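You operate a simulated robot arm through the tools that you are given. There is no shell and no other tool.

You are at the controls of a simulated two-armed robot. One attempt, no reset.

JOB
Draw the alu pulley from the motor with the puller and drop it in its bin.
Fine: clamp the motor first; let the puller down after; leave the fork in and the purple switch on lower.

Only the result counts: the job must be done as asked and must still hold three seconds after the hand-in. Knocking over, shifting, dropping, spilling or breaking anything else fails it.

ROBOT AND FRAMES
Two 7-joint arms with fingered hands on one trunk that stands fixed in place. Base frame: the origin is at the foot of the trunk, x ahead of it, y to its left, z up. Lengths are in mm, angles in degrees, forces in N, time in s.
The left shoulder is at [22, 214, 1289], the right one opposite. With the tool pointing down near the work surface each hand reaches from about 120 to 600 mm from the base axis, measured 20 degrees to its own side. Payload 3.3 kg a hand.
Tool frame (each hand has its own): the origin (TCP) lies between the finger pads and is the grasp point; the fingertips stand 26 mm ahead of it; z points along the fingers, y is the line along which they close. The gripper opens to 132 mm; its body begins 73 mm behind the TCP. The gripper is a hand of 2 fingers: y runs from the thumb to the fingers, the wrist lies at [0, 0, -224] in the tool frame, and closing takes about 1.5 s.
Orientation is that of the tool frame in the base frame, as a unit quaternion [x, y, z, w]. With the fingers straight down and closing along the base's y, the tool's x points along the base's -x, its y along +y and its z along -z.

CONTROLS
- The arms move only by the tool drive_tool. It takes "left_increments", "right_increments" or both (then of equal length, played together; a hand with none holds still); each is text: rows parted by semicolons, each of 6 numbers parted by spaces: the shift along the tool's x, y, z in units of 30 mm (1.0 is 30 mm), then the turn, a rotation vector about the tool's x, y, z in units of 5 degrees (1.0 is 5 degrees). In form: tx ty tz wx wy wz; .... A call has 1 to 20 rows; each row shifts and turns the commanded pose from where the row before left it, along the tool's axes as they then stand. "left_gripper" and "right_gripper" are, for a hand that has rows, the gripper command, from -1 (shut) to 1 (fully open), values between in proportion, set as the call begins (left out, the last holds). A call with a number of a shift or a turn outside -1 to 1 is refused whole. Rows are played at 5 a second. More than 50 mm and 8.6 degrees between two rows, or a gripper value outside its range, and nothing of the call is played. Where a pose cannot be reached the arm comes as near as it can. A force on the tool above 40 N (or 10 N above the force at the start of the call, whichever is more), or a blocked arm, ends the call early, and 0.2 s more pass. The fingers move at their own pace (about 153 mm/s each) and stop on an object; they squeeze with about 25 N. The grip force told is the motor's: it shows also when the fingers shut on nothing. Time passes only in rows, and 0.2 s behind the last, so rows that do not move let the fingers close. The reply holds the time, the measured pose of the TCP, the force on the tool along the base axes, the opening and the grip force, in the units named above and with some noise, with the torque about the TCP (base axes, N m) and any sound that the robot's microphone picked up.
- Cameras (640 x 400 px; columns grow to the right, rows downward): "scene" is now at [87.6, 38.9, 1458]; the picture's right is [0.46, -0.89, 0.00], its down [-0.57, -0.30, -0.77] and it looks along [0.68, 0.36, -0.64] (base axes); focal length 344 px, centre (320, 200). "left" rides on the left gripper at [-65, -3, -99] in its tool frame; the picture's right is [0.04, -1.00, 0.00], its down [0.83, 0.03, -0.55] and it looks along [0.55, 0.02, 0.83] (tool axes); focal length 261 px, centre (320, 200). "right" rides on the right gripper at [66, -3, -99] in its tool frame; the picture's right is [0.04, 1.00, 0.00], its down [-0.83, 0.03, -0.55] and it looks along [-0.55, 0.02, 0.83] (tool axes); focal length 261 px, centre (320, 200). There is no depth. A picture from a camera that has moved, and an enlarged one, comes with that camera's place and axes in the base frame and with its lens.
- grab_frame(camera): a new picture of that camera. The clock stands still meanwhile.
- lift_body(by): moves the trunk up (or, below 0, down) by that many mm; the arms and the scene camera ride with it, the base frame stays. It gives what a move gives, with no picture.
- move_fingers(finger1, thumb_bend, hand): sets how far each is bent, from 0 (flat) to 1 (curled in); at 0.3 the hand is open as for a grip, at 0.7 the pads meet at the TCP. One left out holds its place. A second passes; each finger stops where it meets its share of the squeeze, and holds until it gets a number again. A gripper value or a shape takes the hand back. It gives what a move gives, with no picture; readings hold the bend of each and the force on the fingers (four entries, about 0 where the hand has none), thumb and palm.
- grasp_type(shape, hand): the hand has 2 fingers and takes this shape, open, in about a second: jaw (thumb against the fingers, like two jaws); tri (thumb and two fingers); tip (a fingertip pinch); poke (one finger out to press); point (the index stretched); flat (the hand flat); cup (the hand cupped); fist (a fist). The gripper value then closes the fingers along that shape, each until it touches; the sizes above hold for jaw. It gives what a move gives, with no picture.
- turn_head(pan, tilt): turns the head with the scene camera to pan (to the left, within 86 degrees either way) and tilt (down, from -29 to 69), counted from straight ahead of the robot (the tilt from the chest, where the trunk bows). It gives what a move gives.
- enlarge(camera, box): a new picture of the part [left, top, right, bottom] of that camera's present view, enlarged. The clock stands still meanwhile.
- sign_off(): hands the job in; it is judged then, once.

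Nothing tells you positions but the pictures and the camera data. Unless the task says otherwise, let go and move clear before handing in.

The tools are called after "Request:" as name(argument=value, ...) on one line, values as JSON. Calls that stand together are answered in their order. drive_tool: Moves the arms, as the interface text tells. Its arguments: {"type":"object","properties":{"left_increments":{"type":"string"},"left_gripper":{"type":"number"},"right_increments":{"type":"string"},"right_gripper":{"type":"number"}},"required":[]} The other tools are called the same way: lift_body (by) moves the trunk up or down; grasp_type (shape, hand) gives the hand a shape; move_fingers (finger1, thumb_bend, hand) moves the fingers one by one; turn_head (pan, tilt) turns the head that bears the scene camera; grab_frame (camera) takes a picture; enlarge (camera, box) takes an enlarged picture of a part of a camera's view; sign_off () hands the job in.

At the start:

```text
t: 0.0
left_ee_pos: [200.6, 282.7, 1219.9]
left_tool_rot: [0.0, 1.0, 0.0, 0.0]
left_wrist_force: [-0.2, 0.2, 0.6]
left_moment: [0.0, 0.0, 0.01]
left_opening: 131.9
left_grasp_force: 0.0
left_shape: jaw
left_bend: [0.3, 0.3]
left_finger forces: [0.0, 0.0, 0.0, 0.0, 0.0, 0.1]
right_ee_pos: [278.4, 47.9, 1272.2]
right_tool_rot: [0.0, 1.0, 0.0, 0.0]
right_wrist_force: [-0.1, 0.3, -0.1]
right_moment: [0.0, 0.01, -0.01]
right_opening: 132.1
right_grasp_force: 0.1
right_shape: jaw
right_bend: [0.3, 0.3]
right_finger forces: [0.0, 0.1, 0.0, 0.0, 0.0, 0.0]
trunk travel left (down, up): [-570.0, 191.0]
head pan, tilt (commanded): [27.7, 40.0]
```

scene: 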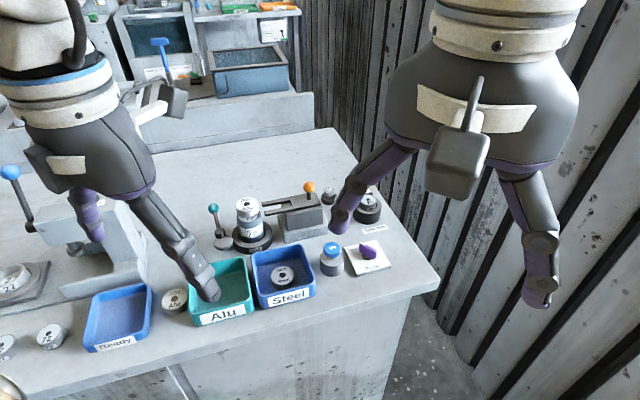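
right: 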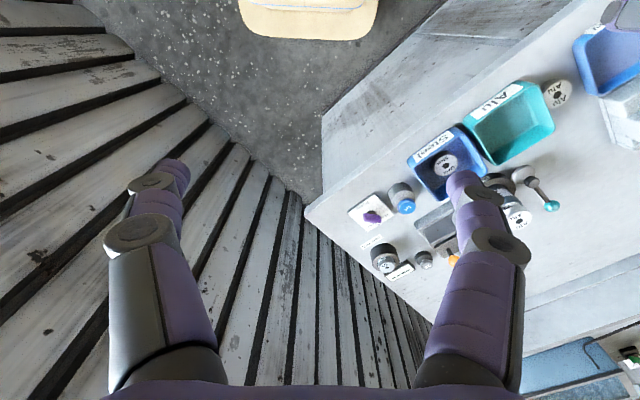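
left: 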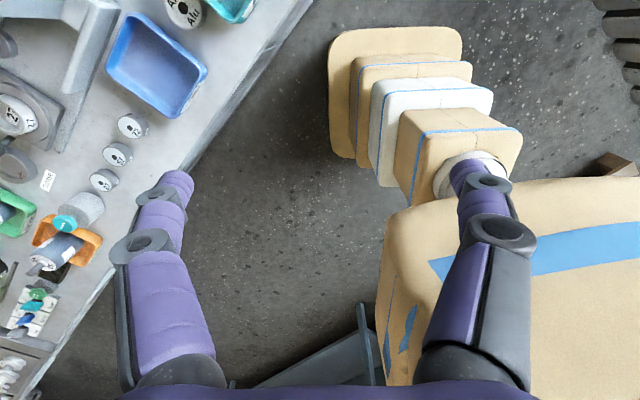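

I see a bench with a motor and a pulley on it near the puller with its fork, some bins (Alu, Steel, Ready) and a purple switch. I'll look closer before moving anything.

Request:
enlarge(camera="scene", box=[180, 160, 440, 330])

Request:
enlarge(camera="scene", box=[0, 160, 240, 360])

Request:
enlarge(camera="right", box=[330, 60, 600, 290])

```text
2.35 times, centred on (310, 245) of scene
camera zoom: at [87.6, 38.9, 1458.0], right [0.46, -0.89, 0.0], down [-0.57, -0.3, -0.77], along [0.68, 0.36, -0.64], focal length 810 px, centre (344, 94)
```

zoom: 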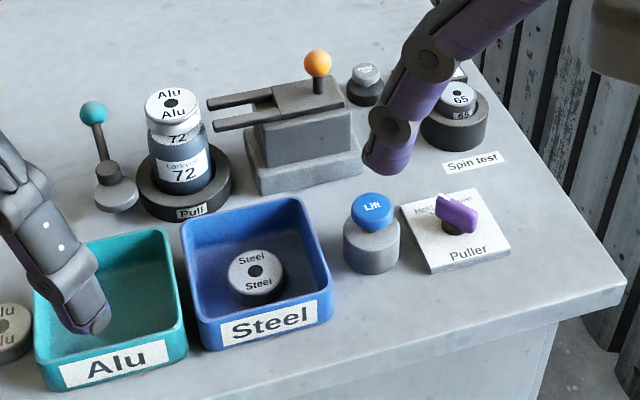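

```text
2.00 times, centred on (120, 260) of scene
camera zoom: at [87.6, 38.9, 1458.0], right [0.46, -0.89, 0.0], down [-0.57, -0.3, -0.77], along [0.68, 0.36, -0.64], focal length 688 px, centre (720, 80)
```

zoom: 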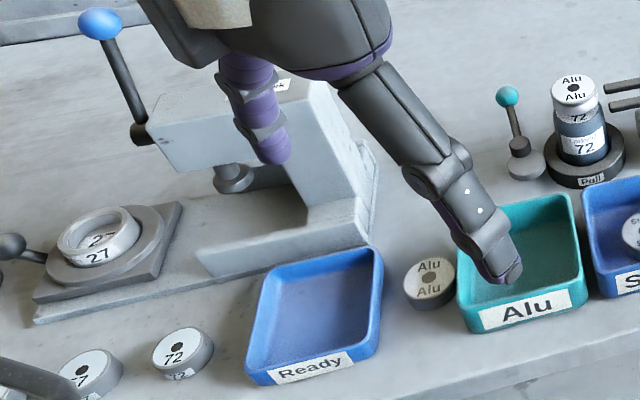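

```text
1.74 times, centred on (465, 175) of right
camera zoom: at [213.8, 46.4, 1370.5], right [-0.04, 1.0, 0.0], down [0.83, 0.03, 0.55], along [0.55, 0.02, -0.83], focal length 453 px, centre (68, 244)
```

zoom: 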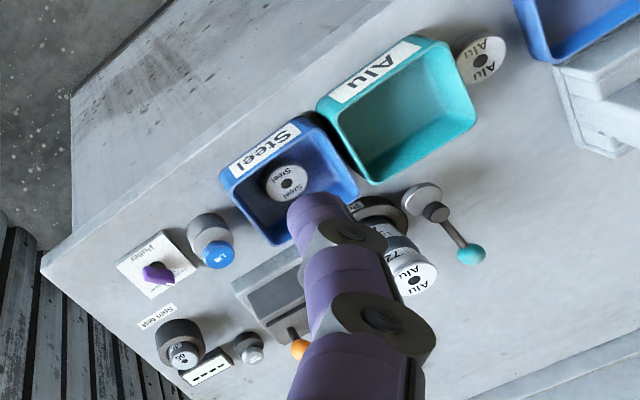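

I see the Puller switch, the Lift button, the teal clamp lever and the orange-knobbed fork slide around the motor stand. I'll zoom in on the labels.

Request:
enlarge(camera="scene", box=[310, 225, 410, 290])

Request:
enlarge(camera="scene", box=[195, 170, 295, 260])

Request:
enlarge(camera="scene", box=[260, 170, 400, 250])

Request:
enlarge(camera="right", box=[340, 170, 450, 290])

```text
6.15 times, centred on (360, 258) of scene
camera zoom: at [87.6, 38.9, 1458.0], right [0.46, -0.89, 0.0], down [-0.57, -0.3, -0.77], along [0.68, 0.36, -0.64], focal length 2117 px, centre (74, -154)
```

zoom: 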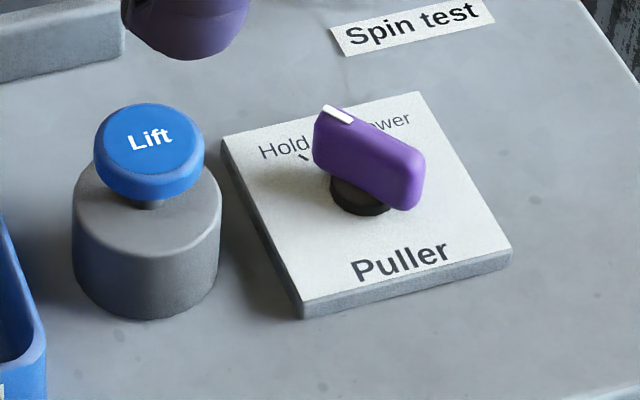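

```text
4.44 times, centred on (245, 215) of scene
camera zoom: at [87.6, 38.9, 1458.0], right [0.46, -0.89, 0.0], down [-0.57, -0.3, -0.77], along [0.68, 0.36, -0.64], focal length 1529 px, centre (653, 133)
```

zoom: 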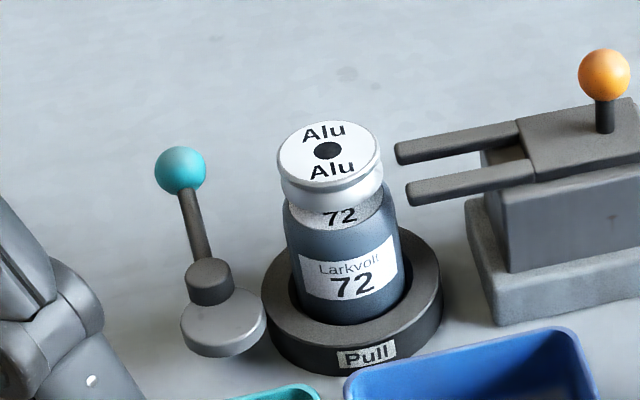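

```text
4.57 times, centred on (330, 210) of scene
camera zoom: at [87.6, 38.9, 1458.0], right [0.46, -0.89, 0.0], down [-0.57, -0.3, -0.77], along [0.68, 0.36, -0.64], focal length 1573 px, centre (274, 154)
```

zoom: 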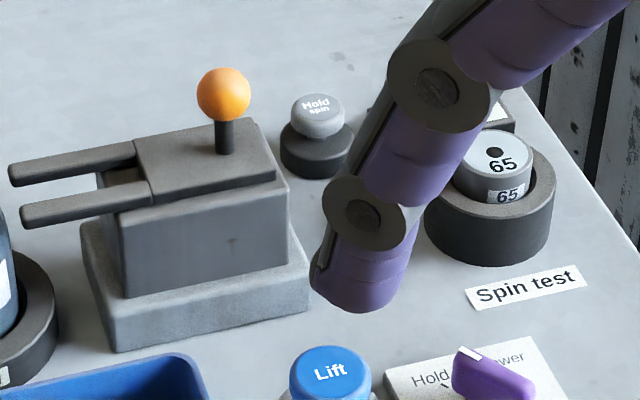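

```text
3.33 times, centred on (395, 230) of right
camera zoom: at [213.8, 46.4, 1370.5], right [-0.04, 1.0, 0.0], down [0.83, 0.03, 0.55], along [0.55, 0.02, -0.83], focal length 869 px, centre (70, 100)
```

zoom: 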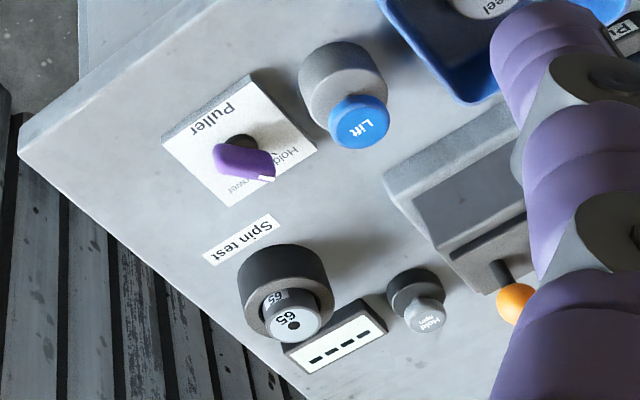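

The pulley top looks to be near (498, 426, 993), the orange knob near (608, 341, 990), and the teal lever knob near (491, 521, 946). I'll swing the right arm out of the view and yaw the left hand so its camera looks over the station.

Request:
drive_tool(left_increments="0 0 0 0 0 1;0 0 0 0 0 1;0 0 0 0 0 1;0 0 0 0 0 1;0 0 0 0 0 1;0 0 0 0 0 1;0 0 0 0 0 1;0 0 0 0 0 1;0 0 0 0 0 1;0 0 0 0 0 1;0 0 0 0 0 1;0 0 0 0 0 1;0 0 0 0 0 1;0 0 0 0 0 1;0 0 0 0 0 1;0 0 0 0 0 1;0 0 0 0 0 1;0 0 0 0 0 1", right_increments="0 -1 0 0 0 0;0 -1 0 0 0 0;0 -1 0 0 0 0;0 -1 0 0 0 0;0 -1 0 0 0 0;0 -1 0 0 0 0;0 -1 0 0 0 0;0 -1 0 0 0 0;0 0 0 0 0 0;0 0 0 0 0 0;0 0 0 0 0 0;0 0 0 0 0 0;0 0 0 0 0 0;0 0 0 0 0 0;0 0 0 0 0 0;0 0 0 0 0 0;0 0 0 0 0 0;0 0 0 0 0 0")

```text
t: 3.8
left_ee_pos: [200.6, 276.5, 1215.6]
left_tool_rot: [0.705, 0.709, 0.005, -0.02]
left_wrist_force: [-0.4, 0.1, -0.6]
left_moment: [0.0, 0.02, -0.03]
left_opening: 132.0
left_grasp_force: 0.1
left_shape: jaw
left_bend: [0.3, 0.3]
left_finger forces: [0.0, 0.1, 0.0, 0.0, 0.0, 0.0]
left hand out of reach, approached as far as the arm can: row 18
right_ee_pos: [280.9, -191.6, 1271.8]
right_tool_rot: [0.0, 1.0, -0.001, 0.0]
right_wrist_force: [0.4, 0.1, 1.2]
right_moment: [-0.04, 0.06, -0.01]
right_opening: 131.8
right_grasp_force: 0.0
right_shape: jaw
right_bend: [0.3, 0.3]
right_finger forces: [0.0, 0.0, 0.0, 0.0, 0.0, 0.1]
trunk travel left (down, up): [-570.0, 191.0]
head pan, tilt (commanded): [27.7, 40.0]
```

The left hand reached about its limit at 90 degrees of yaw. I'll look at what the cameras show now.

Request:
grab_frame(camera="scene")

Request:
grab_frame(camera="left")

Request:
grab_frame(camera="right")

```text
taken
camera scene: at [90.2, 39.9, 1457.8], right [0.47, -0.89, 0.0], down [-0.57, -0.3, -0.76], along [0.68, 0.36, -0.64], focal length 344 px, centre (320, 200)
```

scene: 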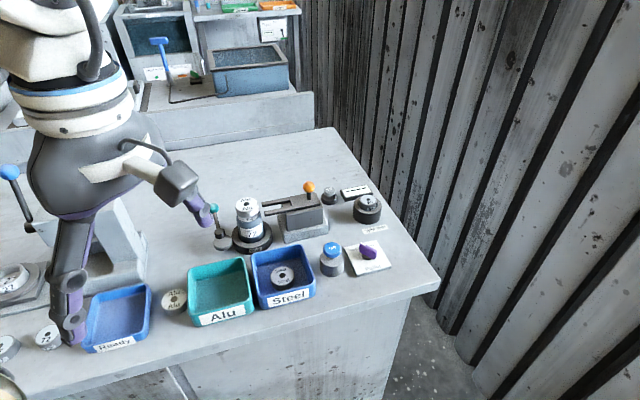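

```text
taken
camera left: at [198.4, 206.6, 1312.5], right [-1.0, 0.04, 0.02], down [0.04, 0.81, 0.58], along [0.0, 0.58, -0.81], focal length 261 px, centre (320, 200)
```

left: 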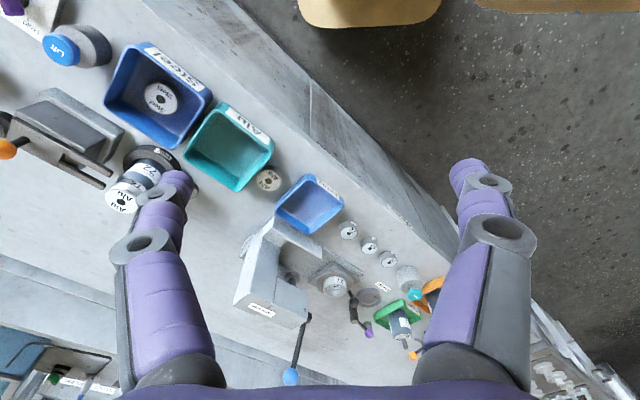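

```text
taken
camera right: at [217.2, -192.5, 1370.5], right [-0.04, 1.0, 0.0], down [0.83, 0.03, 0.55], along [0.55, 0.02, -0.83], focal length 261 px, centre (320, 200)
```

right: 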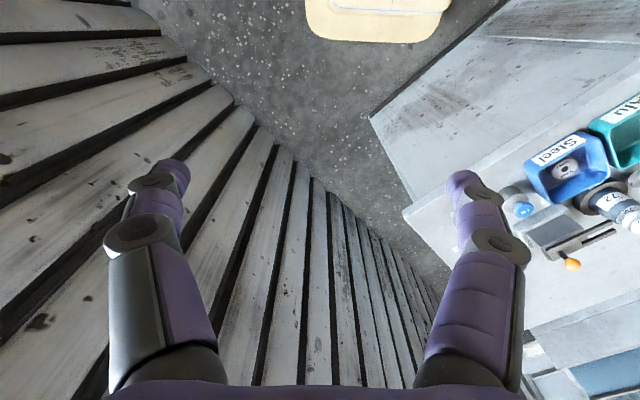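

The station is now unobstructed in the scene view. I'll enlarge it to work out the mechanism.

Request:
enlarge(camera="scene", box=[185, 170, 305, 260])

Request:
enlarge(camera="scene", box=[310, 170, 410, 290])

Request:
enlarge(camera="left", box=[0, 80, 200, 230])

Request:
enlarge(camera="left", box=[220, 150, 460, 390])

```text
4.44 times, centred on (245, 215) of scene
camera zoom: at [90.2, 39.9, 1457.8], right [0.47, -0.89, 0.0], down [-0.57, -0.3, -0.76], along [0.68, 0.36, -0.64], focal length 1529 px, centre (653, 133)
```

zoom: 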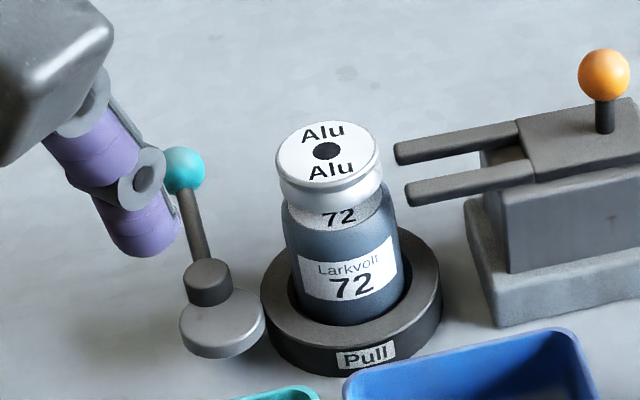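

```text
3.33 times, centred on (360, 230) of scene
camera zoom: at [90.2, 39.9, 1457.8], right [0.47, -0.89, 0.0], down [-0.57, -0.3, -0.76], along [0.68, 0.36, -0.64], focal length 1147 px, centre (187, 100)
```

zoom: 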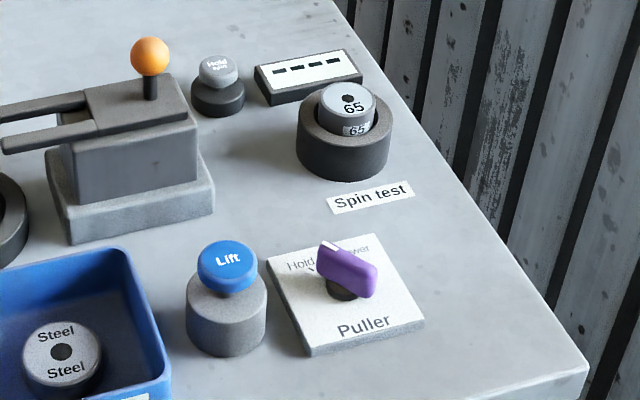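

```text
2.67 times, centred on (100, 155) of left
camera zoom: at [198.4, 206.6, 1312.5], right [-1.0, 0.04, 0.02], down [0.04, 0.81, 0.58], along [0.0, 0.58, -0.81], focal length 695 px, centre (907, 320)
```

zoom: 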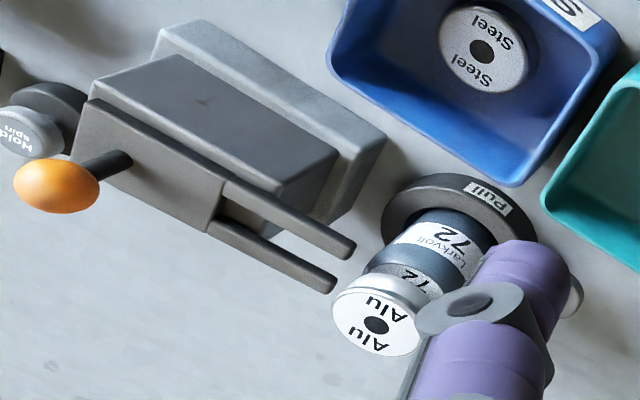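

```text
1.67 times, centred on (340, 270) of left
camera zoom: at [198.4, 206.6, 1312.5], right [-1.0, 0.04, 0.02], down [0.04, 0.81, 0.58], along [0.0, 0.58, -0.81], focal length 434 px, centre (287, 83)
```

zoom: 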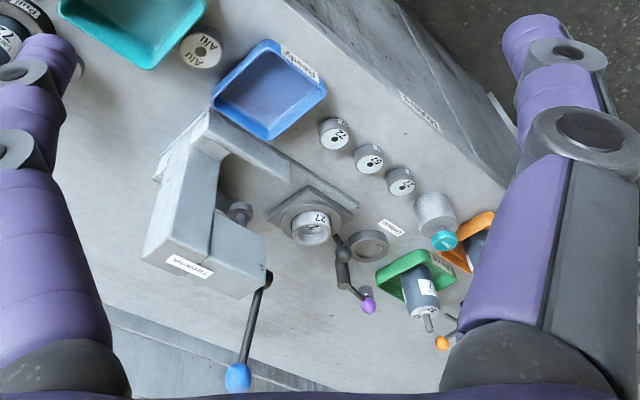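

A single close pair of cameras gives a poor depth estimate, so I'll use the right hand's camera as a wider baseline.

Request:
enlarge(camera="right", box=[480, 150, 640, 280])

Request:
enlarge(camera="left", box=[0, 0, 160, 130])

Request:
enlarge(camera="left", box=[80, 80, 290, 230])

```text
3.08 times, centred on (560, 215) of right
camera zoom: at [217.2, -192.5, 1370.5], right [-0.04, 1.0, 0.0], down [0.83, 0.03, 0.55], along [0.55, 0.02, -0.83], focal length 802 px, centre (-418, 154)
```

zoom: 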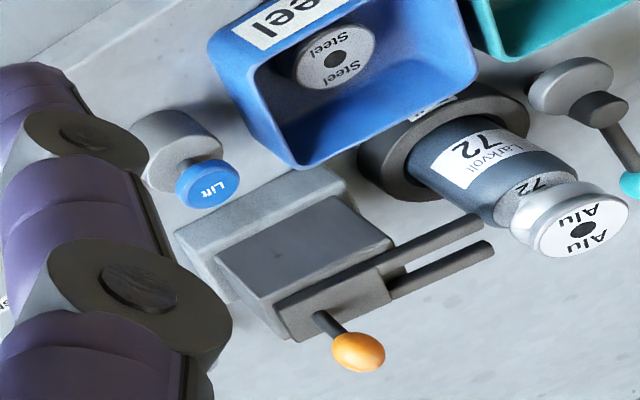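

```text
3.08 times, centred on (80, 65) of left
camera zoom: at [198.4, 206.6, 1312.5], right [-1.0, 0.04, 0.02], down [0.04, 0.81, 0.58], along [0.0, 0.58, -0.81], focal length 802 px, centre (1058, 615)
```

zoom: 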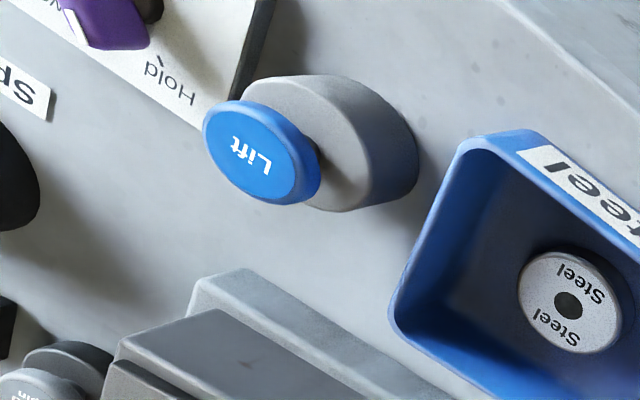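

```text
2.67 times, centred on (185, 155) of left
camera zoom: at [198.4, 206.6, 1312.5], right [-1.0, 0.04, 0.02], down [0.04, 0.81, 0.58], along [0.0, 0.58, -0.81], focal length 695 px, centre (680, 320)
```

zoom: 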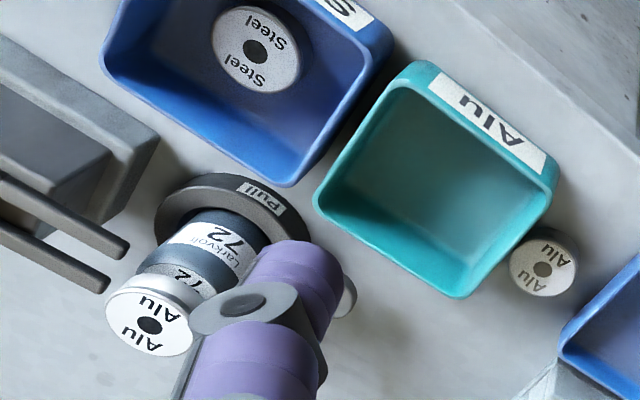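

Triangulating from the two hands, I take the pulley top to be at about (502, 430, 987), the fork tips at (525, 405, 963), the orange knob at (596, 332, 1003), the clamp hub at (455, 482, 920) and its knob near (517, 554, 912). The bench row runs at 45 degrees to my base, so next I'll bring the left hand back in yaw toward the bench axes.

Request:
drive_tool(left_increments="0 0 0 0 0 -1;0 0 0 0 0 -1;0 0 0 0 0 -1;0 0 0 0 0 -1;0 0 0 0 0 -1;0 0 0 0 0 -1;0 0 0 0 0 -1;0 0 0 0 0 -1;0 0 0 0 0 -1;0 0 0 0 0 -1;0 0 0 0 0 -1;0 0 0 0 0 -1;0 0 0 0 0 -1;0 0 0 0 0 -1;0 0 0 0 0 -1;0 0 0 0 0 -1;0 0 0 0 0 -1;0 0 0 0 0 -1;0 0 0 0 0 -1;0 0 0 0 0 -1")

Request:
drive_tool(left_increments="0 0 0 0 0 -1;0 0 0 0 0 -1;0 0 0 0 0 -1;0 0 0 0 0 -1;0 0 0 0 0 -1;0 0 0 0 0 -1;0 0 0 0 0 -1")

```text
t: 8.0
left_ee_pos: [198.1, 275.4, 1217.5]
left_tool_rot: [-0.089, 0.996, -0.001, -0.001]
left_wrist_force: [-0.5, -0.1, -0.5]
left_moment: [-0.02, -0.01, 0.0]
left_opening: 131.8
left_grasp_force: 0.0
left_shape: jaw
left_bend: [0.3, 0.3]
left_finger forces: [0.0, 0.0, 0.0, 0.0, 0.1, 0.1]
right_ee_pos: [278.3, -191.9, 1271.5]
right_tool_rot: [0.0, 1.0, 0.0, 0.0]
right_wrist_force: [-0.4, 0.3, -0.2]
right_moment: [-0.04, -0.01, 0.0]
right_opening: 131.9
right_grasp_force: 0.2
right_shape: jaw
right_bend: [0.3, 0.3]
right_finger forces: [0.0, 0.0, 0.0, 0.0, 0.2, 0.1]
trunk travel left (down, up): [-570.0, 191.0]
head pan, tilt (commanded): [27.7, 40.0]
```

```text
t: 9.6
left_ee_pos: [196.3, 276.6, 1217.0]
left_tool_rot: [-0.384, 0.924, 0.0, 0.0]
left_wrist_force: [-0.7, 0.2, 0.6]
left_moment: [0.0, 0.02, -0.02]
left_opening: 132.3
left_grasp_force: 0.1
left_shape: jaw
left_bend: [0.3, 0.3]
left_finger forces: [0.0, 0.0, 0.0, 0.0, 0.0, 0.0]
right_ee_pos: [278.5, -192.1, 1272.8]
right_tool_rot: [0.0, 1.0, 0.0, 0.0]
right_wrist_force: [0.1, 0.3, -0.5]
right_moment: [-0.01, 0.01, -0.01]
right_opening: 131.8
right_grasp_force: 0.0
right_shape: jaw
right_bend: [0.3, 0.3]
right_finger forces: [0.0, 0.0, 0.0, 0.0, 0.1, 0.0]
trunk travel left (down, up): [-570.0, 191.0]
head pan, tilt (commanded): [27.7, 40.0]
```

The left hand now closes along the bench row and its camera faces back toward me. I'll move it out above the motor and tilt it 35 degrees outward so the hand camera looks straight down.

Request:
drive_tool(left_increments="-0.92 -0.16 0.27 0 0 0;-0.92 -0.16 0.27 0 0 0;-0.92 -0.16 0.27 0 0 0;-0.92 -0.16 0.27 0 0 0;-0.92 -0.16 0.27 0 0 0;-0.92 -0.16 0.27 0 0 0;-0.92 -0.16 0.27 0 0 0;-0.92 -0.16 0.27 0 0 0;-0.92 -0.16 0.27 0 0 0;-0.92 -0.16 0.27 0 0 0;-0.92 -0.16 0.27 0 0 0;-0.92 -0.16 0.27 0 0 0;0 0 0 0 -1 0;0 0 0 0 -1 0;0 0 0 0 -1 0;0 0 0 0 -1 0;0 0 0 0 -1 0;0 0 0 0 -1 0;0 0 0 0 -1 0")

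Request:
grab_frame(camera="left")

Request:
grab_frame(camera="scene")

```text
t: 13.6
left_ee_pos: [460.3, 472.1, 1115.6]
left_tool_rot: [-0.366, 0.881, 0.115, 0.279]
left_wrist_force: [0.5, -0.5, 0.3]
left_moment: [0.02, -0.03, 0.04]
left_opening: 131.8
left_grasp_force: 0.1
left_shape: jaw
left_bend: [0.3, 0.3]
left_finger forces: [0.0, 0.1, 0.0, 0.1, 0.0, 0.0]
left hand out of reach, approached as far as the arm can: row 12
right_ee_pos: [279.7, -192.3, 1272.7]
right_tool_rot: [0.0, 1.0, -0.001, 0.0]
right_wrist_force: [1.0, 0.1, 0.4]
right_moment: [0.01, -0.03, 0.02]
right_opening: 132.0
right_grasp_force: 0.0
right_shape: jaw
right_bend: [0.3, 0.3]
right_finger forces: [0.0, 0.0, 0.0, 0.0, 0.1, 0.0]
trunk travel left (down, up): [-570.0, 191.0]
head pan, tilt (commanded): [27.7, 40.0]
```

```text
taken
camera left: at [459.1, 464.9, 1234.3], right [0.68, -0.73, -0.02], down [-0.73, -0.68, -0.03], along [0.0, 0.03, -1.0], focal length 261 px, centre (320, 200)
```

left: 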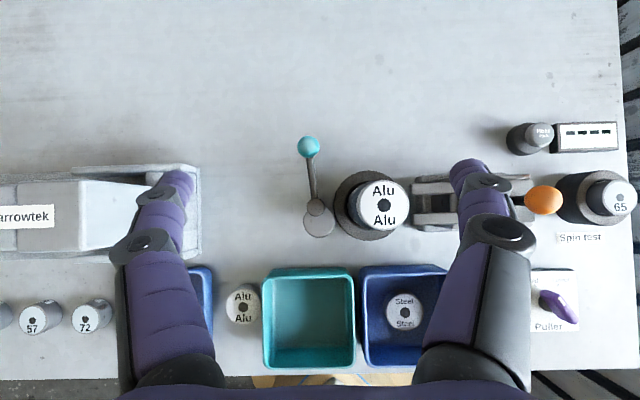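

```text
taken
camera scene: at [87.7, 38.5, 1458.0], right [0.47, -0.89, 0.0], down [-0.57, -0.3, -0.77], along [0.68, 0.36, -0.64], focal length 344 px, centre (320, 200)
```

scene: 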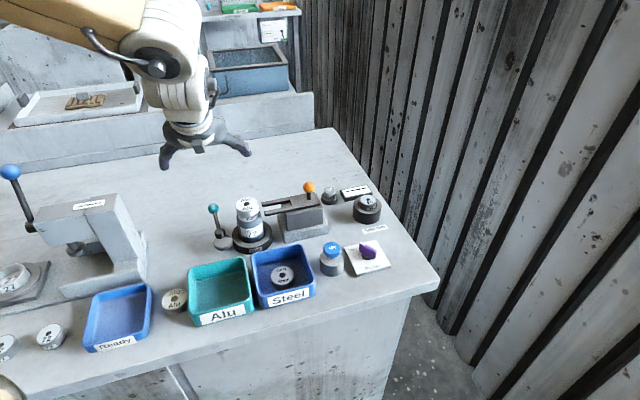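

The left camera now gives a straight-down view with the bench row level across the picture. I'll zoom in on the clamp, fork and switch.

Request:
enlarge(camera="left", box=[280, 120, 460, 260])

Request:
enlarge(camera="left", box=[500, 110, 640, 350])

Request:
enlarge(camera="scene", box=[190, 180, 300, 260])

```text
2.86 times, centred on (370, 190) of left
camera zoom: at [459.1, 464.9, 1234.3], right [0.68, -0.73, -0.02], down [-0.73, -0.68, -0.03], along [0.0, 0.03, -1.0], focal length 745 px, centre (177, 229)
```

zoom: 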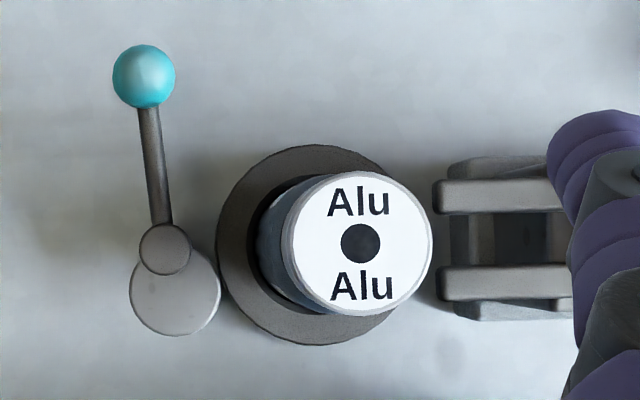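

```text
1.67 times, centred on (570, 230) of left
camera zoom: at [459.1, 464.9, 1234.3], right [0.68, -0.73, -0.02], down [-0.73, -0.68, -0.03], along [0.0, 0.03, -1.0], focal length 434 px, centre (-97, 150)
```

zoom: 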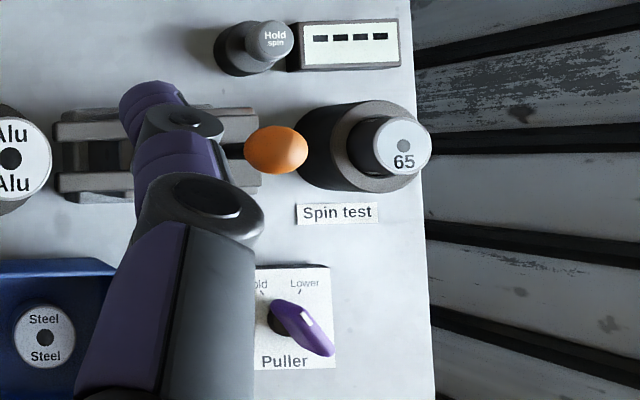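

```text
5.00 times, centred on (245, 220) of scene
camera zoom: at [87.7, 38.5, 1458.0], right [0.47, -0.89, 0.0], down [-0.57, -0.3, -0.77], along [0.68, 0.36, -0.64], focal length 1720 px, centre (695, 100)
```

zoom: 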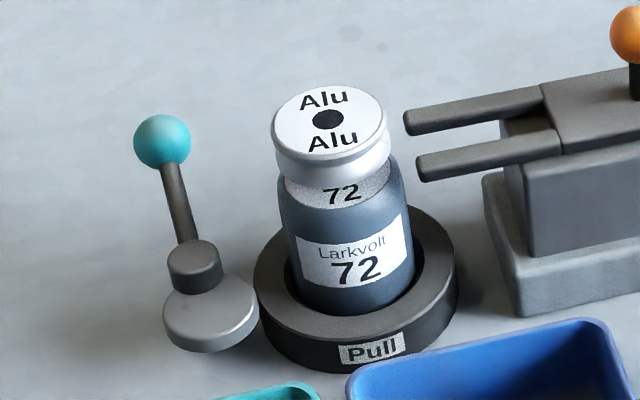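

The clamp is an eccentric cam: the disc sits off the hub, opposite the lever, so swinging the lever left should press the cam toward the motor. I'll check the room on the left next to the press, and close the hand to see its width.

Request:
drive_tool(left_increments="0 0 0 0 0 0;0 0 0 0 0 0;0 0 0 0 0 0;0 0 0 0 0 0;0 0 0 0 0 0;0 0 0 0 0 0;0 0 0 0 0 0;0 0 0 0 0 0", left_gripper=-1)

Request:
grab_frame(camera="left")

Request:
enlarge(camera="scene", box=[0, 100, 280, 320])

```text
t: 15.4
left_ee_pos: [460.1, 470.7, 1115.8]
left_tool_rot: [-0.366, 0.881, 0.115, 0.277]
left_wrist_force: [-0.1, 0.2, -0.4]
left_moment: [0.01, -0.03, 0.01]
left_opening: 0.0
left_grasp_force: 24.5
left_shape: jaw
left_bend: [0.61, 0.7]
left_finger forces: [0.0, 0.0, 0.0, 0.0, 0.0, 0.1]
right_ee_pos: [279.2, -192.6, 1272.7]
right_tool_rot: [0.001, 1.0, 0.0, -0.001]
right_wrist_force: [0.0, 0.5, -0.5]
right_moment: [0.01, 0.01, 0.0]
right_opening: 132.0
right_grasp_force: 0.0
right_shape: jaw
right_bend: [0.3, 0.3]
right_finger forces: [0.0, 0.0, 0.0, 0.0, 0.0, 0.0]
trunk travel left (down, up): [-570.0, 191.0]
head pan, tilt (commanded): [27.7, 40.0]
```

```text
taken
camera left: at [459.3, 465.1, 1234.1], right [0.68, -0.73, -0.02], down [-0.73, -0.68, -0.02], along [0.0, 0.03, -1.0], focal length 261 px, centre (320, 200)
```

left: 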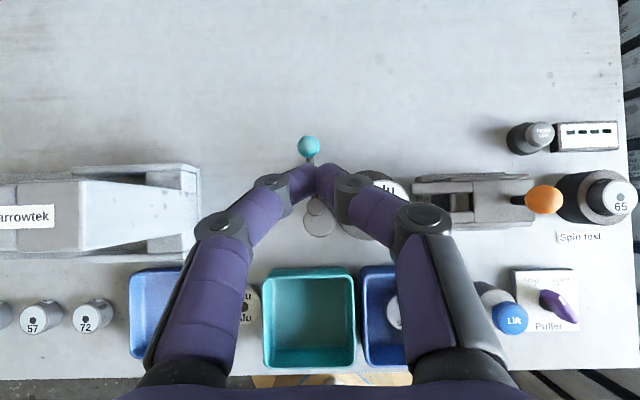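

```text
1.82 times, centred on (140, 210) of scene
camera zoom: at [87.7, 38.8, 1458.0], right [0.46, -0.89, 0.0], down [-0.57, -0.3, -0.77], along [0.68, 0.36, -0.64], focal length 626 px, centre (647, 182)
```

zoom: 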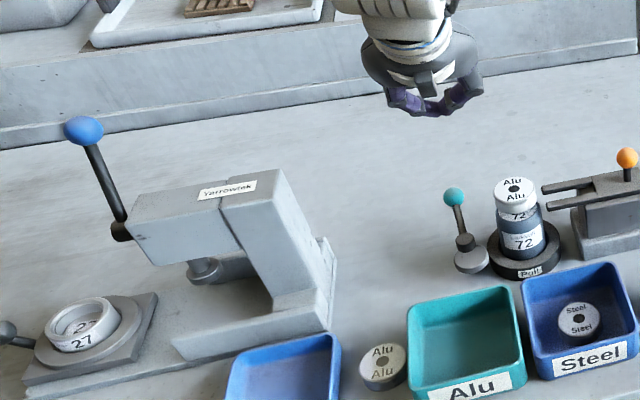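

The press column stays about 150 mm left of the clamp hub, so there's room to swing the lever. I take the knob centre to be near (496, 526, 939) and the hub near (451, 472). Next I'll test in the air whether the wrist can turn a further 45 degrees, as it would while following the lever, with the hand half open.

Request:
drive_tool(left_increments="0 0 0 0 0 -1;0 0 0 0 0 -1;0 0 0 0 0 -1;0 0 0 0 0 -1;0 0 0 0 0 -1;0 0 0 0 0 -1;0 0 0 0 0 -1;0 0 0 0 0 -1;0 0 0 0 0 -1", left_gripper=-0.1)

Request:
grab_frame(camera="scene")

Request:
grab_frame(camera="left")

```text
t: 17.4
left_ee_pos: [460.4, 470.2, 1115.8]
left_tool_rot: [0.675, -0.673, 0.0, -0.301]
left_wrist_force: [-0.8, -0.6, -0.3]
left_moment: [-0.01, 0.02, 0.05]
left_opening: 59.0
left_grasp_force: 0.1
left_shape: jaw
left_bend: [0.73, 0.7]
left_finger forces: [0.0, 0.0, 0.0, 0.1, 0.0, 0.0]
right_ee_pos: [279.5, -191.6, 1272.8]
right_tool_rot: [0.0, 1.0, 0.0, 0.001]
right_wrist_force: [0.7, -1.4, -0.1]
right_moment: [-0.05, 0.0, -0.01]
right_opening: 131.8
right_grasp_force: 0.0
right_shape: jaw
right_bend: [0.3, 0.3]
right_finger forces: [0.0, 0.1, 0.1, 0.0, 0.1, 0.1]
trunk travel left (down, up): [-570.0, 191.0]
head pan, tilt (commanded): [27.7, 40.0]
```

```text
taken
camera scene: at [87.7, 38.8, 1458.0], right [0.46, -0.89, 0.0], down [-0.57, -0.3, -0.77], along [0.68, 0.36, -0.64], focal length 344 px, centre (320, 200)
```

scene: 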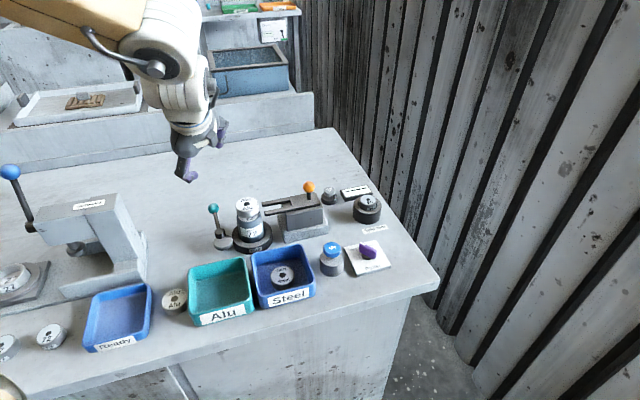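

```text
taken
camera left: at [415.1, 488.1, 1224.3], right [0.91, -0.13, 0.39], down [-0.18, -0.98, 0.1], along [0.37, -0.16, -0.92], focal length 261 px, centre (320, 200)
```

left: 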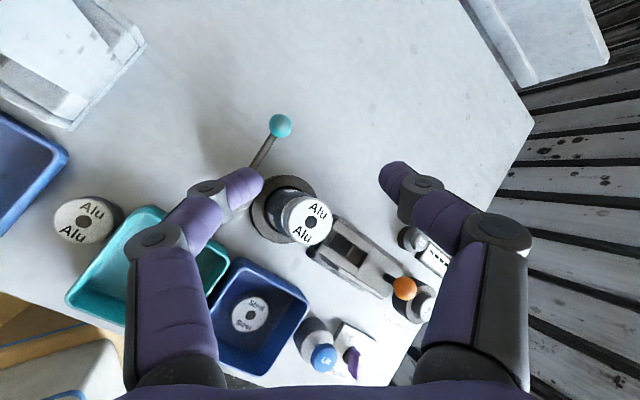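

The wrist can turn at least to this point. I'll set the hand at an intermediate yaw and come down to a point 60 mm short of the teal knob along the tool axis, then check with the cameras.

Request:
drive_tool(left_increments="0 0 0 0 0 1;0 0 0 0 0 1;0 0 0 0 0 1;0.233 0.243 0.814 0 0 0;0.233 0.243 0.814 0 0 0;0.233 0.243 0.814 0 0 0;0.233 0.243 0.814 0 0 0;0.233 0.243 0.814 0 0 0;0 0 0 0 0 0")

Request:
grab_frame(camera="left")

Request:
enlarge(camera="scene", box=[130, 130, 310, 270])

Request:
grab_frame(camera="right")

```text
t: 19.4
left_ee_pos: [469.6, 502.9, 986.0]
left_tool_rot: [-0.581, 0.756, 0.04, 0.298]
left_wrist_force: [-0.6, 0.5, 0.1]
left_moment: [0.0, 0.02, -0.02]
left_opening: 59.0
left_grasp_force: 0.1
left_shape: jaw
left_bend: [0.73, 0.7]
left_finger forces: [0.1, 0.1, 0.1, 0.0, 0.0, 0.1]
right_ee_pos: [279.1, -192.1, 1272.3]
right_tool_rot: [0.001, 1.0, -0.001, 0.001]
right_wrist_force: [-0.2, -0.5, 0.1]
right_moment: [0.01, -0.03, 0.07]
right_opening: 131.8
right_grasp_force: 0.0
right_shape: jaw
right_bend: [0.3, 0.3]
right_finger forces: [0.0, 0.1, 0.0, 0.0, 0.1, 0.1]
trunk travel left (down, up): [-570.0, 191.0]
head pan, tilt (commanded): [27.7, 40.0]
```

```text
taken
camera left: at [441.6, 515.8, 1100.7], right [0.9, -0.36, 0.27], down [-0.38, -0.93, 0.03], along [0.24, -0.13, -0.96], focal length 261 px, centre (320, 200)
```

left: 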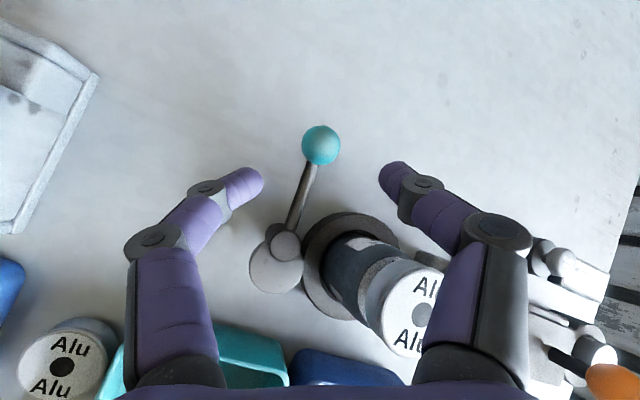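

```text
2.86 times, centred on (220, 200) of scene
camera zoom: at [87.4, 38.5, 1458.1], right [0.46, -0.89, 0.0], down [-0.57, -0.3, -0.77], along [0.68, 0.36, -0.64], focal length 983 px, centre (606, 200)
```

zoom: 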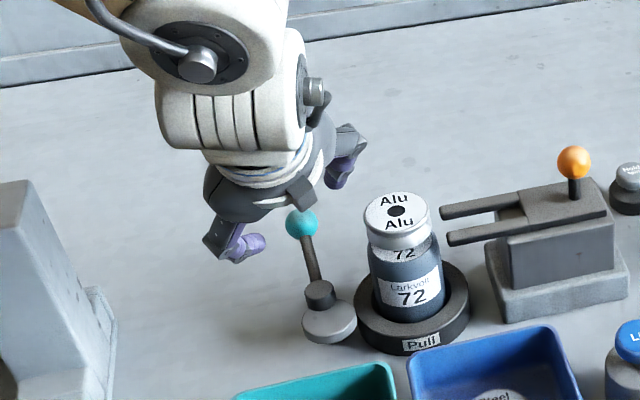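

```text
taken
camera right: at [214.4, -193.9, 1370.9], right [-0.04, 1.0, 0.0], down [0.83, 0.03, 0.55], along [0.55, 0.02, -0.83], focal length 261 px, centre (320, 200)
```

right: 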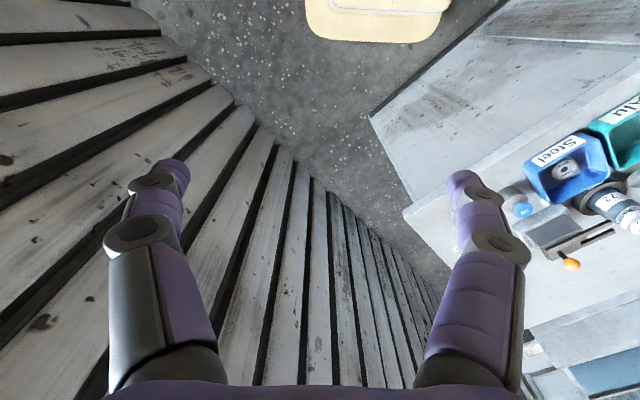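

The knob lies right on the tool axis, 59 mm ahead. I'll move onto it and close.

Request:
drive_tool(left_increments="-0.014 -0.023 0.654 0 0 0;-0.014 -0.023 0.654 0 0 0;-0.014 -0.023 0.654 0 0 0;0 0 0 0 0 0")

Request:
grab_frame(camera="left")

```text
t: 20.4
left_ee_pos: [488.7, 527.6, 951.7]
left_tool_rot: [-0.58, 0.757, 0.039, 0.297]
left_wrist_force: [-0.8, -0.1, -0.3]
left_moment: [-0.03, -0.02, -0.01]
left_opening: 59.1
left_grasp_force: 0.1
left_shape: jaw
left_bend: [0.73, 0.7]
left_finger forces: [0.0, 0.1, 0.0, 0.1, 0.0, 0.1]
left hand out of reach, approached as far as the arm can: row 3
right_ee_pos: [279.7, -191.8, 1271.9]
right_tool_rot: [0.0, 1.0, 0.001, 0.0]
right_wrist_force: [0.9, -0.6, 0.9]
right_moment: [-0.02, 0.01, 0.01]
right_opening: 131.9
right_grasp_force: 0.0
right_shape: jaw
right_bend: [0.3, 0.3]
right_finger forces: [0.0, 0.0, 0.0, 0.1, 0.1, 0.1]
trunk travel left (down, up): [-570.0, 191.0]
head pan, tilt (commanded): [27.7, 40.0]
```

```text
taken
camera left: at [459.0, 541.4, 1067.1], right [0.9, -0.36, 0.27], down [-0.38, -0.93, 0.03], along [0.24, -0.13, -0.96], focal length 261 px, centre (320, 200)
```

left: 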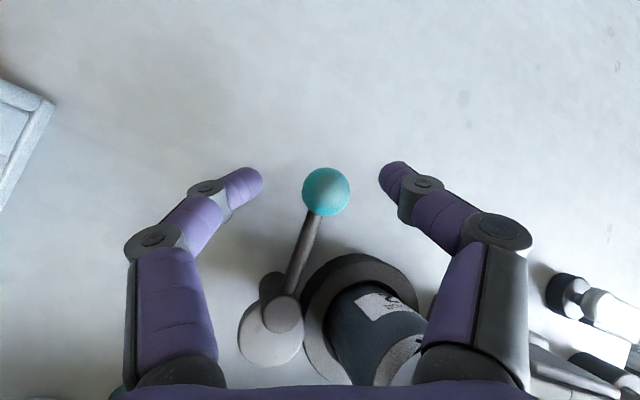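

The arm runs out of reach about 14 mm short of the knob. I'll back out, raise the hand, and lower the trunk to give the arm a better working height.

Request:
drive_tool(left_increments="0 0 -0.833 0 0 0;0 0 -0.833 0 0 0;0 0 -0.833 0 0 0;-0.435 -0.25 -0.716 0 0 0;-0.435 -0.25 -0.716 0 0 0;-0.435 -0.25 -0.716 0 0 0;-0.435 -0.25 -0.716 0 0 0")

Request:
turn_head(pan=55, tilt=35)

Request:
grab_frame(camera="scene")

```text
t: 22.0
left_ee_pos: [458.5, 497.4, 1120.9]
left_tool_rot: [-0.581, 0.756, 0.039, 0.298]
left_wrist_force: [-0.3, -0.1, -0.1]
left_moment: [-0.02, 0.02, -0.01]
left_opening: 59.2
left_grasp_force: 0.0
left_shape: jaw
left_bend: [0.73, 0.7]
left_finger forces: [0.0, 0.0, 0.0, 0.0, 0.0, 0.1]
right_ee_pos: [279.1, -192.8, 1271.8]
right_tool_rot: [0.0, 1.0, 0.0, 0.001]
right_wrist_force: [-0.1, 0.4, -0.3]
right_moment: [-0.02, -0.02, -0.02]
right_opening: 131.9
right_grasp_force: 0.2
right_shape: jaw
right_bend: [0.3, 0.3]
right_finger forces: [0.0, 0.0, 0.0, 0.0, 0.0, 0.0]
trunk travel left (down, up): [-570.0, 191.0]
head pan, tilt (commanded): [27.7, 40.0]
```

```text
t: 22.9
left_ee_pos: [458.2, 496.9, 1120.8]
left_tool_rot: [-0.581, 0.757, 0.04, 0.298]
left_wrist_force: [-0.2, 0.0, 0.1]
left_moment: [-0.01, 0.0, -0.01]
left_opening: 59.2
left_grasp_force: 0.1
left_shape: jaw
left_bend: [0.73, 0.7]
left_finger forces: [0.0, 0.0, 0.0, 0.0, 0.0, 0.0]
right_ee_pos: [278.6, -192.3, 1272.8]
right_tool_rot: [-0.001, 1.0, 0.0, 0.001]
right_wrist_force: [-1.2, -0.8, 0.4]
right_moment: [0.0, 0.04, -0.01]
right_opening: 131.8
right_grasp_force: 0.0
right_shape: jaw
right_bend: [0.3, 0.3]
right_finger forces: [0.0, 0.1, 0.0, 0.0, 0.0, 0.1]
trunk travel left (down, up): [-570.0, 191.0]
head pan, tilt (commanded): [55.0, 35.0]
```

```text
taken
camera scene: at [63.0, 71.3, 1465.6], right [0.82, -0.57, 0.0], down [-0.33, -0.47, -0.82], along [0.47, 0.67, -0.57], focal length 344 px, centre (320, 200)
```

scene: 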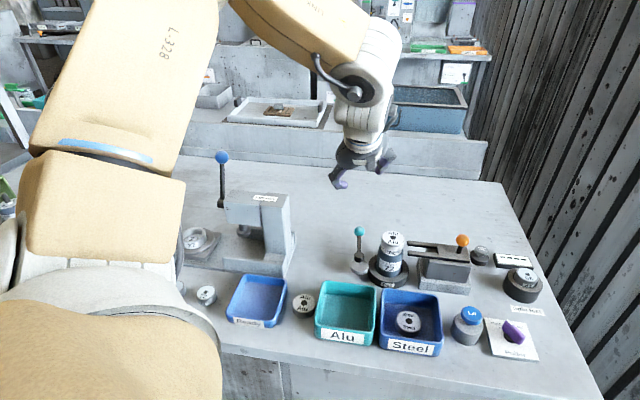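

The left elbow is carried high, well clear of the press. Lowering the trunk by 100 mm now keeps the left hand above everything on the bench.

Request:
lift_body(by=-100)

Request:
grab_frame(camera="scene")

Request:
grab_frame(camera="left")

```text
t: 24.2
left_ee_pos: [459.0, 498.0, 1020.6]
left_tool_rot: [-0.581, 0.756, 0.039, 0.299]
left_wrist_force: [0.0, 0.9, 0.2]
left_moment: [-0.02, 0.0, -0.01]
left_opening: 59.2
left_grasp_force: 0.0
left_shape: jaw
left_bend: [0.73, 0.7]
left_finger forces: [0.0, 0.1, 0.0, 0.0, 0.0, 0.1]
right_ee_pos: [279.3, -191.8, 1171.7]
right_tool_rot: [0.001, 1.0, 0.001, 0.0]
right_wrist_force: [-0.5, 0.5, -0.2]
right_moment: [-0.04, 0.0, -0.01]
right_opening: 131.9
right_grasp_force: 0.0
right_shape: jaw
right_bend: [0.3, 0.3]
right_finger forces: [0.1, 0.1, 0.1, 0.0, 0.0, 0.0]
trunk travel left (down, up): [-470.0, 291.0]
head pan, tilt (commanded): [55.0, 35.0]
```

```text
taken
camera scene: at [68.9, 71.4, 1365.4], right [0.82, -0.57, 0.0], down [-0.33, -0.47, -0.82], along [0.47, 0.67, -0.57], focal length 344 px, centre (320, 200)
```

scene: 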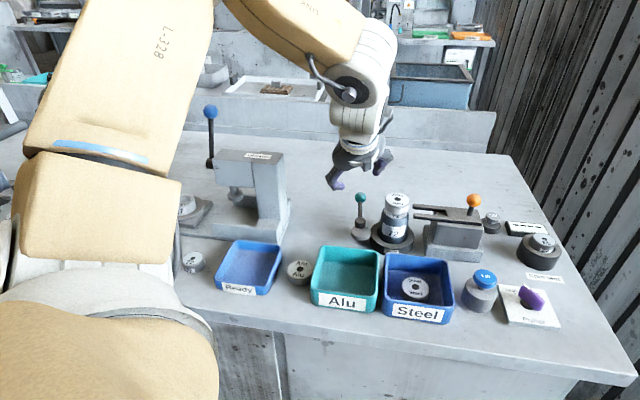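

```text
taken
camera left: at [429.2, 511.6, 1134.8], right [0.9, -0.36, 0.27], down [-0.38, -0.93, 0.03], along [0.24, -0.13, -0.96], focal length 261 px, centre (320, 200)
```

left: 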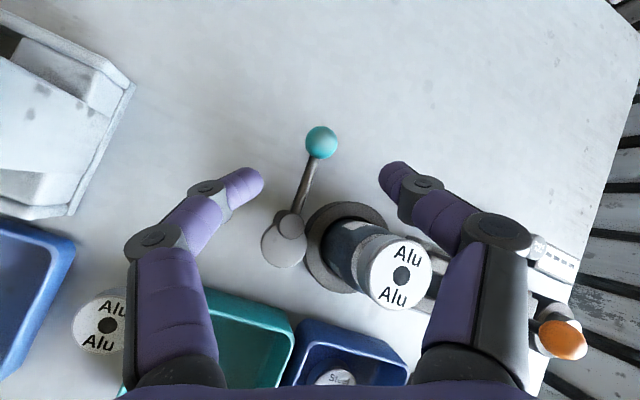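

The lower trunk gives a good view of the clamp. I'll drive onto the teal knob again.

Request:
drive_tool(left_increments="0.34 0 0.5 0 0 0;0 0 0.87 0 0 0;0 0 0.87 0 0 0;0 0 0.87 0 0 0;0 0 0 0 0 0")

Request:
grab_frame(camera="left")

Request:
enlarge(camera="scene", box=[290, 110, 470, 260])

```text
t: 25.4
left_ee_pos: [494.1, 526.5, 938.0]
left_tool_rot: [-0.58, 0.757, 0.039, 0.298]
left_wrist_force: [-0.6, -0.4, -0.1]
left_moment: [0.04, -0.02, -0.04]
left_opening: 59.0
left_grasp_force: 0.1
left_shape: jaw
left_bend: [0.73, 0.7]
left_finger forces: [0.0, 0.0, 0.0, 0.0, 0.0, 0.0]
right_ee_pos: [277.9, -191.3, 1171.8]
right_tool_rot: [0.0, 1.0, 0.0, -0.002]
right_wrist_force: [0.0, 0.5, -0.2]
right_moment: [-0.02, -0.02, -0.02]
right_opening: 131.6
right_grasp_force: 0.0
right_shape: jaw
right_bend: [0.3, 0.3]
right_finger forces: [0.0, 0.0, 0.0, 0.1, 0.0, 0.0]
trunk travel left (down, up): [-470.0, 291.0]
head pan, tilt (commanded): [55.0, 35.0]
```

```text
taken
camera left: at [465.7, 539.7, 1052.1], right [0.9, -0.36, 0.27], down [-0.38, -0.93, 0.03], along [0.24, -0.13, -0.96], focal length 261 px, centre (320, 200)
```

left: 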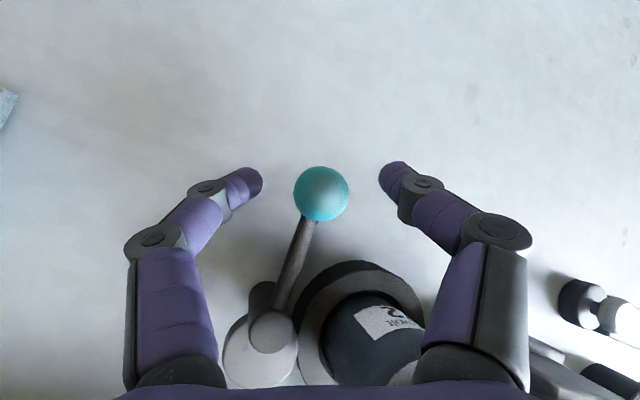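

```text
2.67 times, centred on (380, 185) of scene
camera zoom: at [68.7, 71.1, 1365.4], right [0.82, -0.57, 0.0], down [-0.33, -0.47, -0.82], along [0.47, 0.67, -0.57], focal length 918 px, centre (160, 240)
```

zoom: 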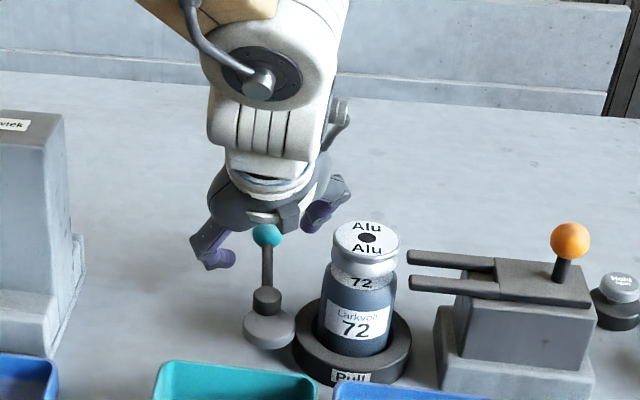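

The ball is centred between the fingers. I'll close on it.

Request:
drive_tool(left_increments="0 0 0 0 0 0;0 0 0 0 0 0;0 0 0 0 0 0;0 0 0 0 0 0;0 0 0 0 0 0;0 0 0 0 0 0", left_gripper=-1)

Request:
grab_frame(camera="left")

```text
t: 26.9
left_ee_pos: [495.9, 527.8, 935.3]
left_tool_rot: [-0.581, 0.757, 0.038, 0.297]
left_wrist_force: [5.4, 6.0, -10.1]
left_moment: [0.02, 0.04, 0.07]
left_opening: 4.8
left_grasp_force: 25.1
left_shape: jaw
left_bend: [0.71, 0.72]
left_finger forces: [20.7, 0.0, 0.0, 0.1, 21.4, 0.0]
right_ee_pos: [279.7, -190.5, 1171.7]
right_tool_rot: [-0.001, 1.0, -0.001, -0.001]
right_wrist_force: [0.0, -0.1, 0.4]
right_moment: [0.02, -0.01, 0.01]
right_opening: 132.0
right_grasp_force: 0.1
right_shape: jaw
right_bend: [0.3, 0.3]
right_finger forces: [0.1, 0.0, 0.0, 0.0, 0.0, 0.0]
trunk travel left (down, up): [-470.0, 291.0]
head pan, tilt (commanded): [55.0, 35.0]
```

```text
taken
camera left: at [466.9, 541.1, 1050.5], right [0.9, -0.36, 0.27], down [-0.38, -0.93, 0.03], along [0.23, -0.13, -0.96], focal length 261 px, centre (320, 200)
```

left: 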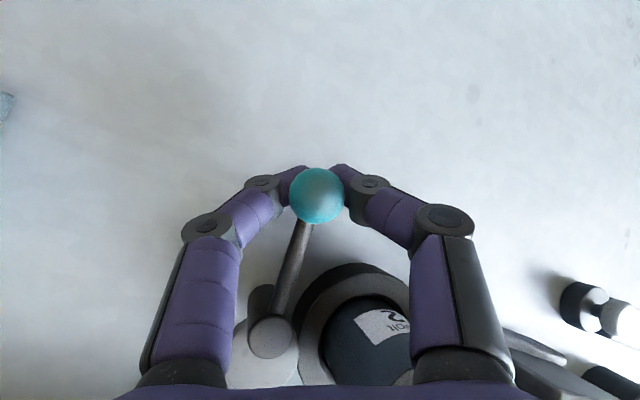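

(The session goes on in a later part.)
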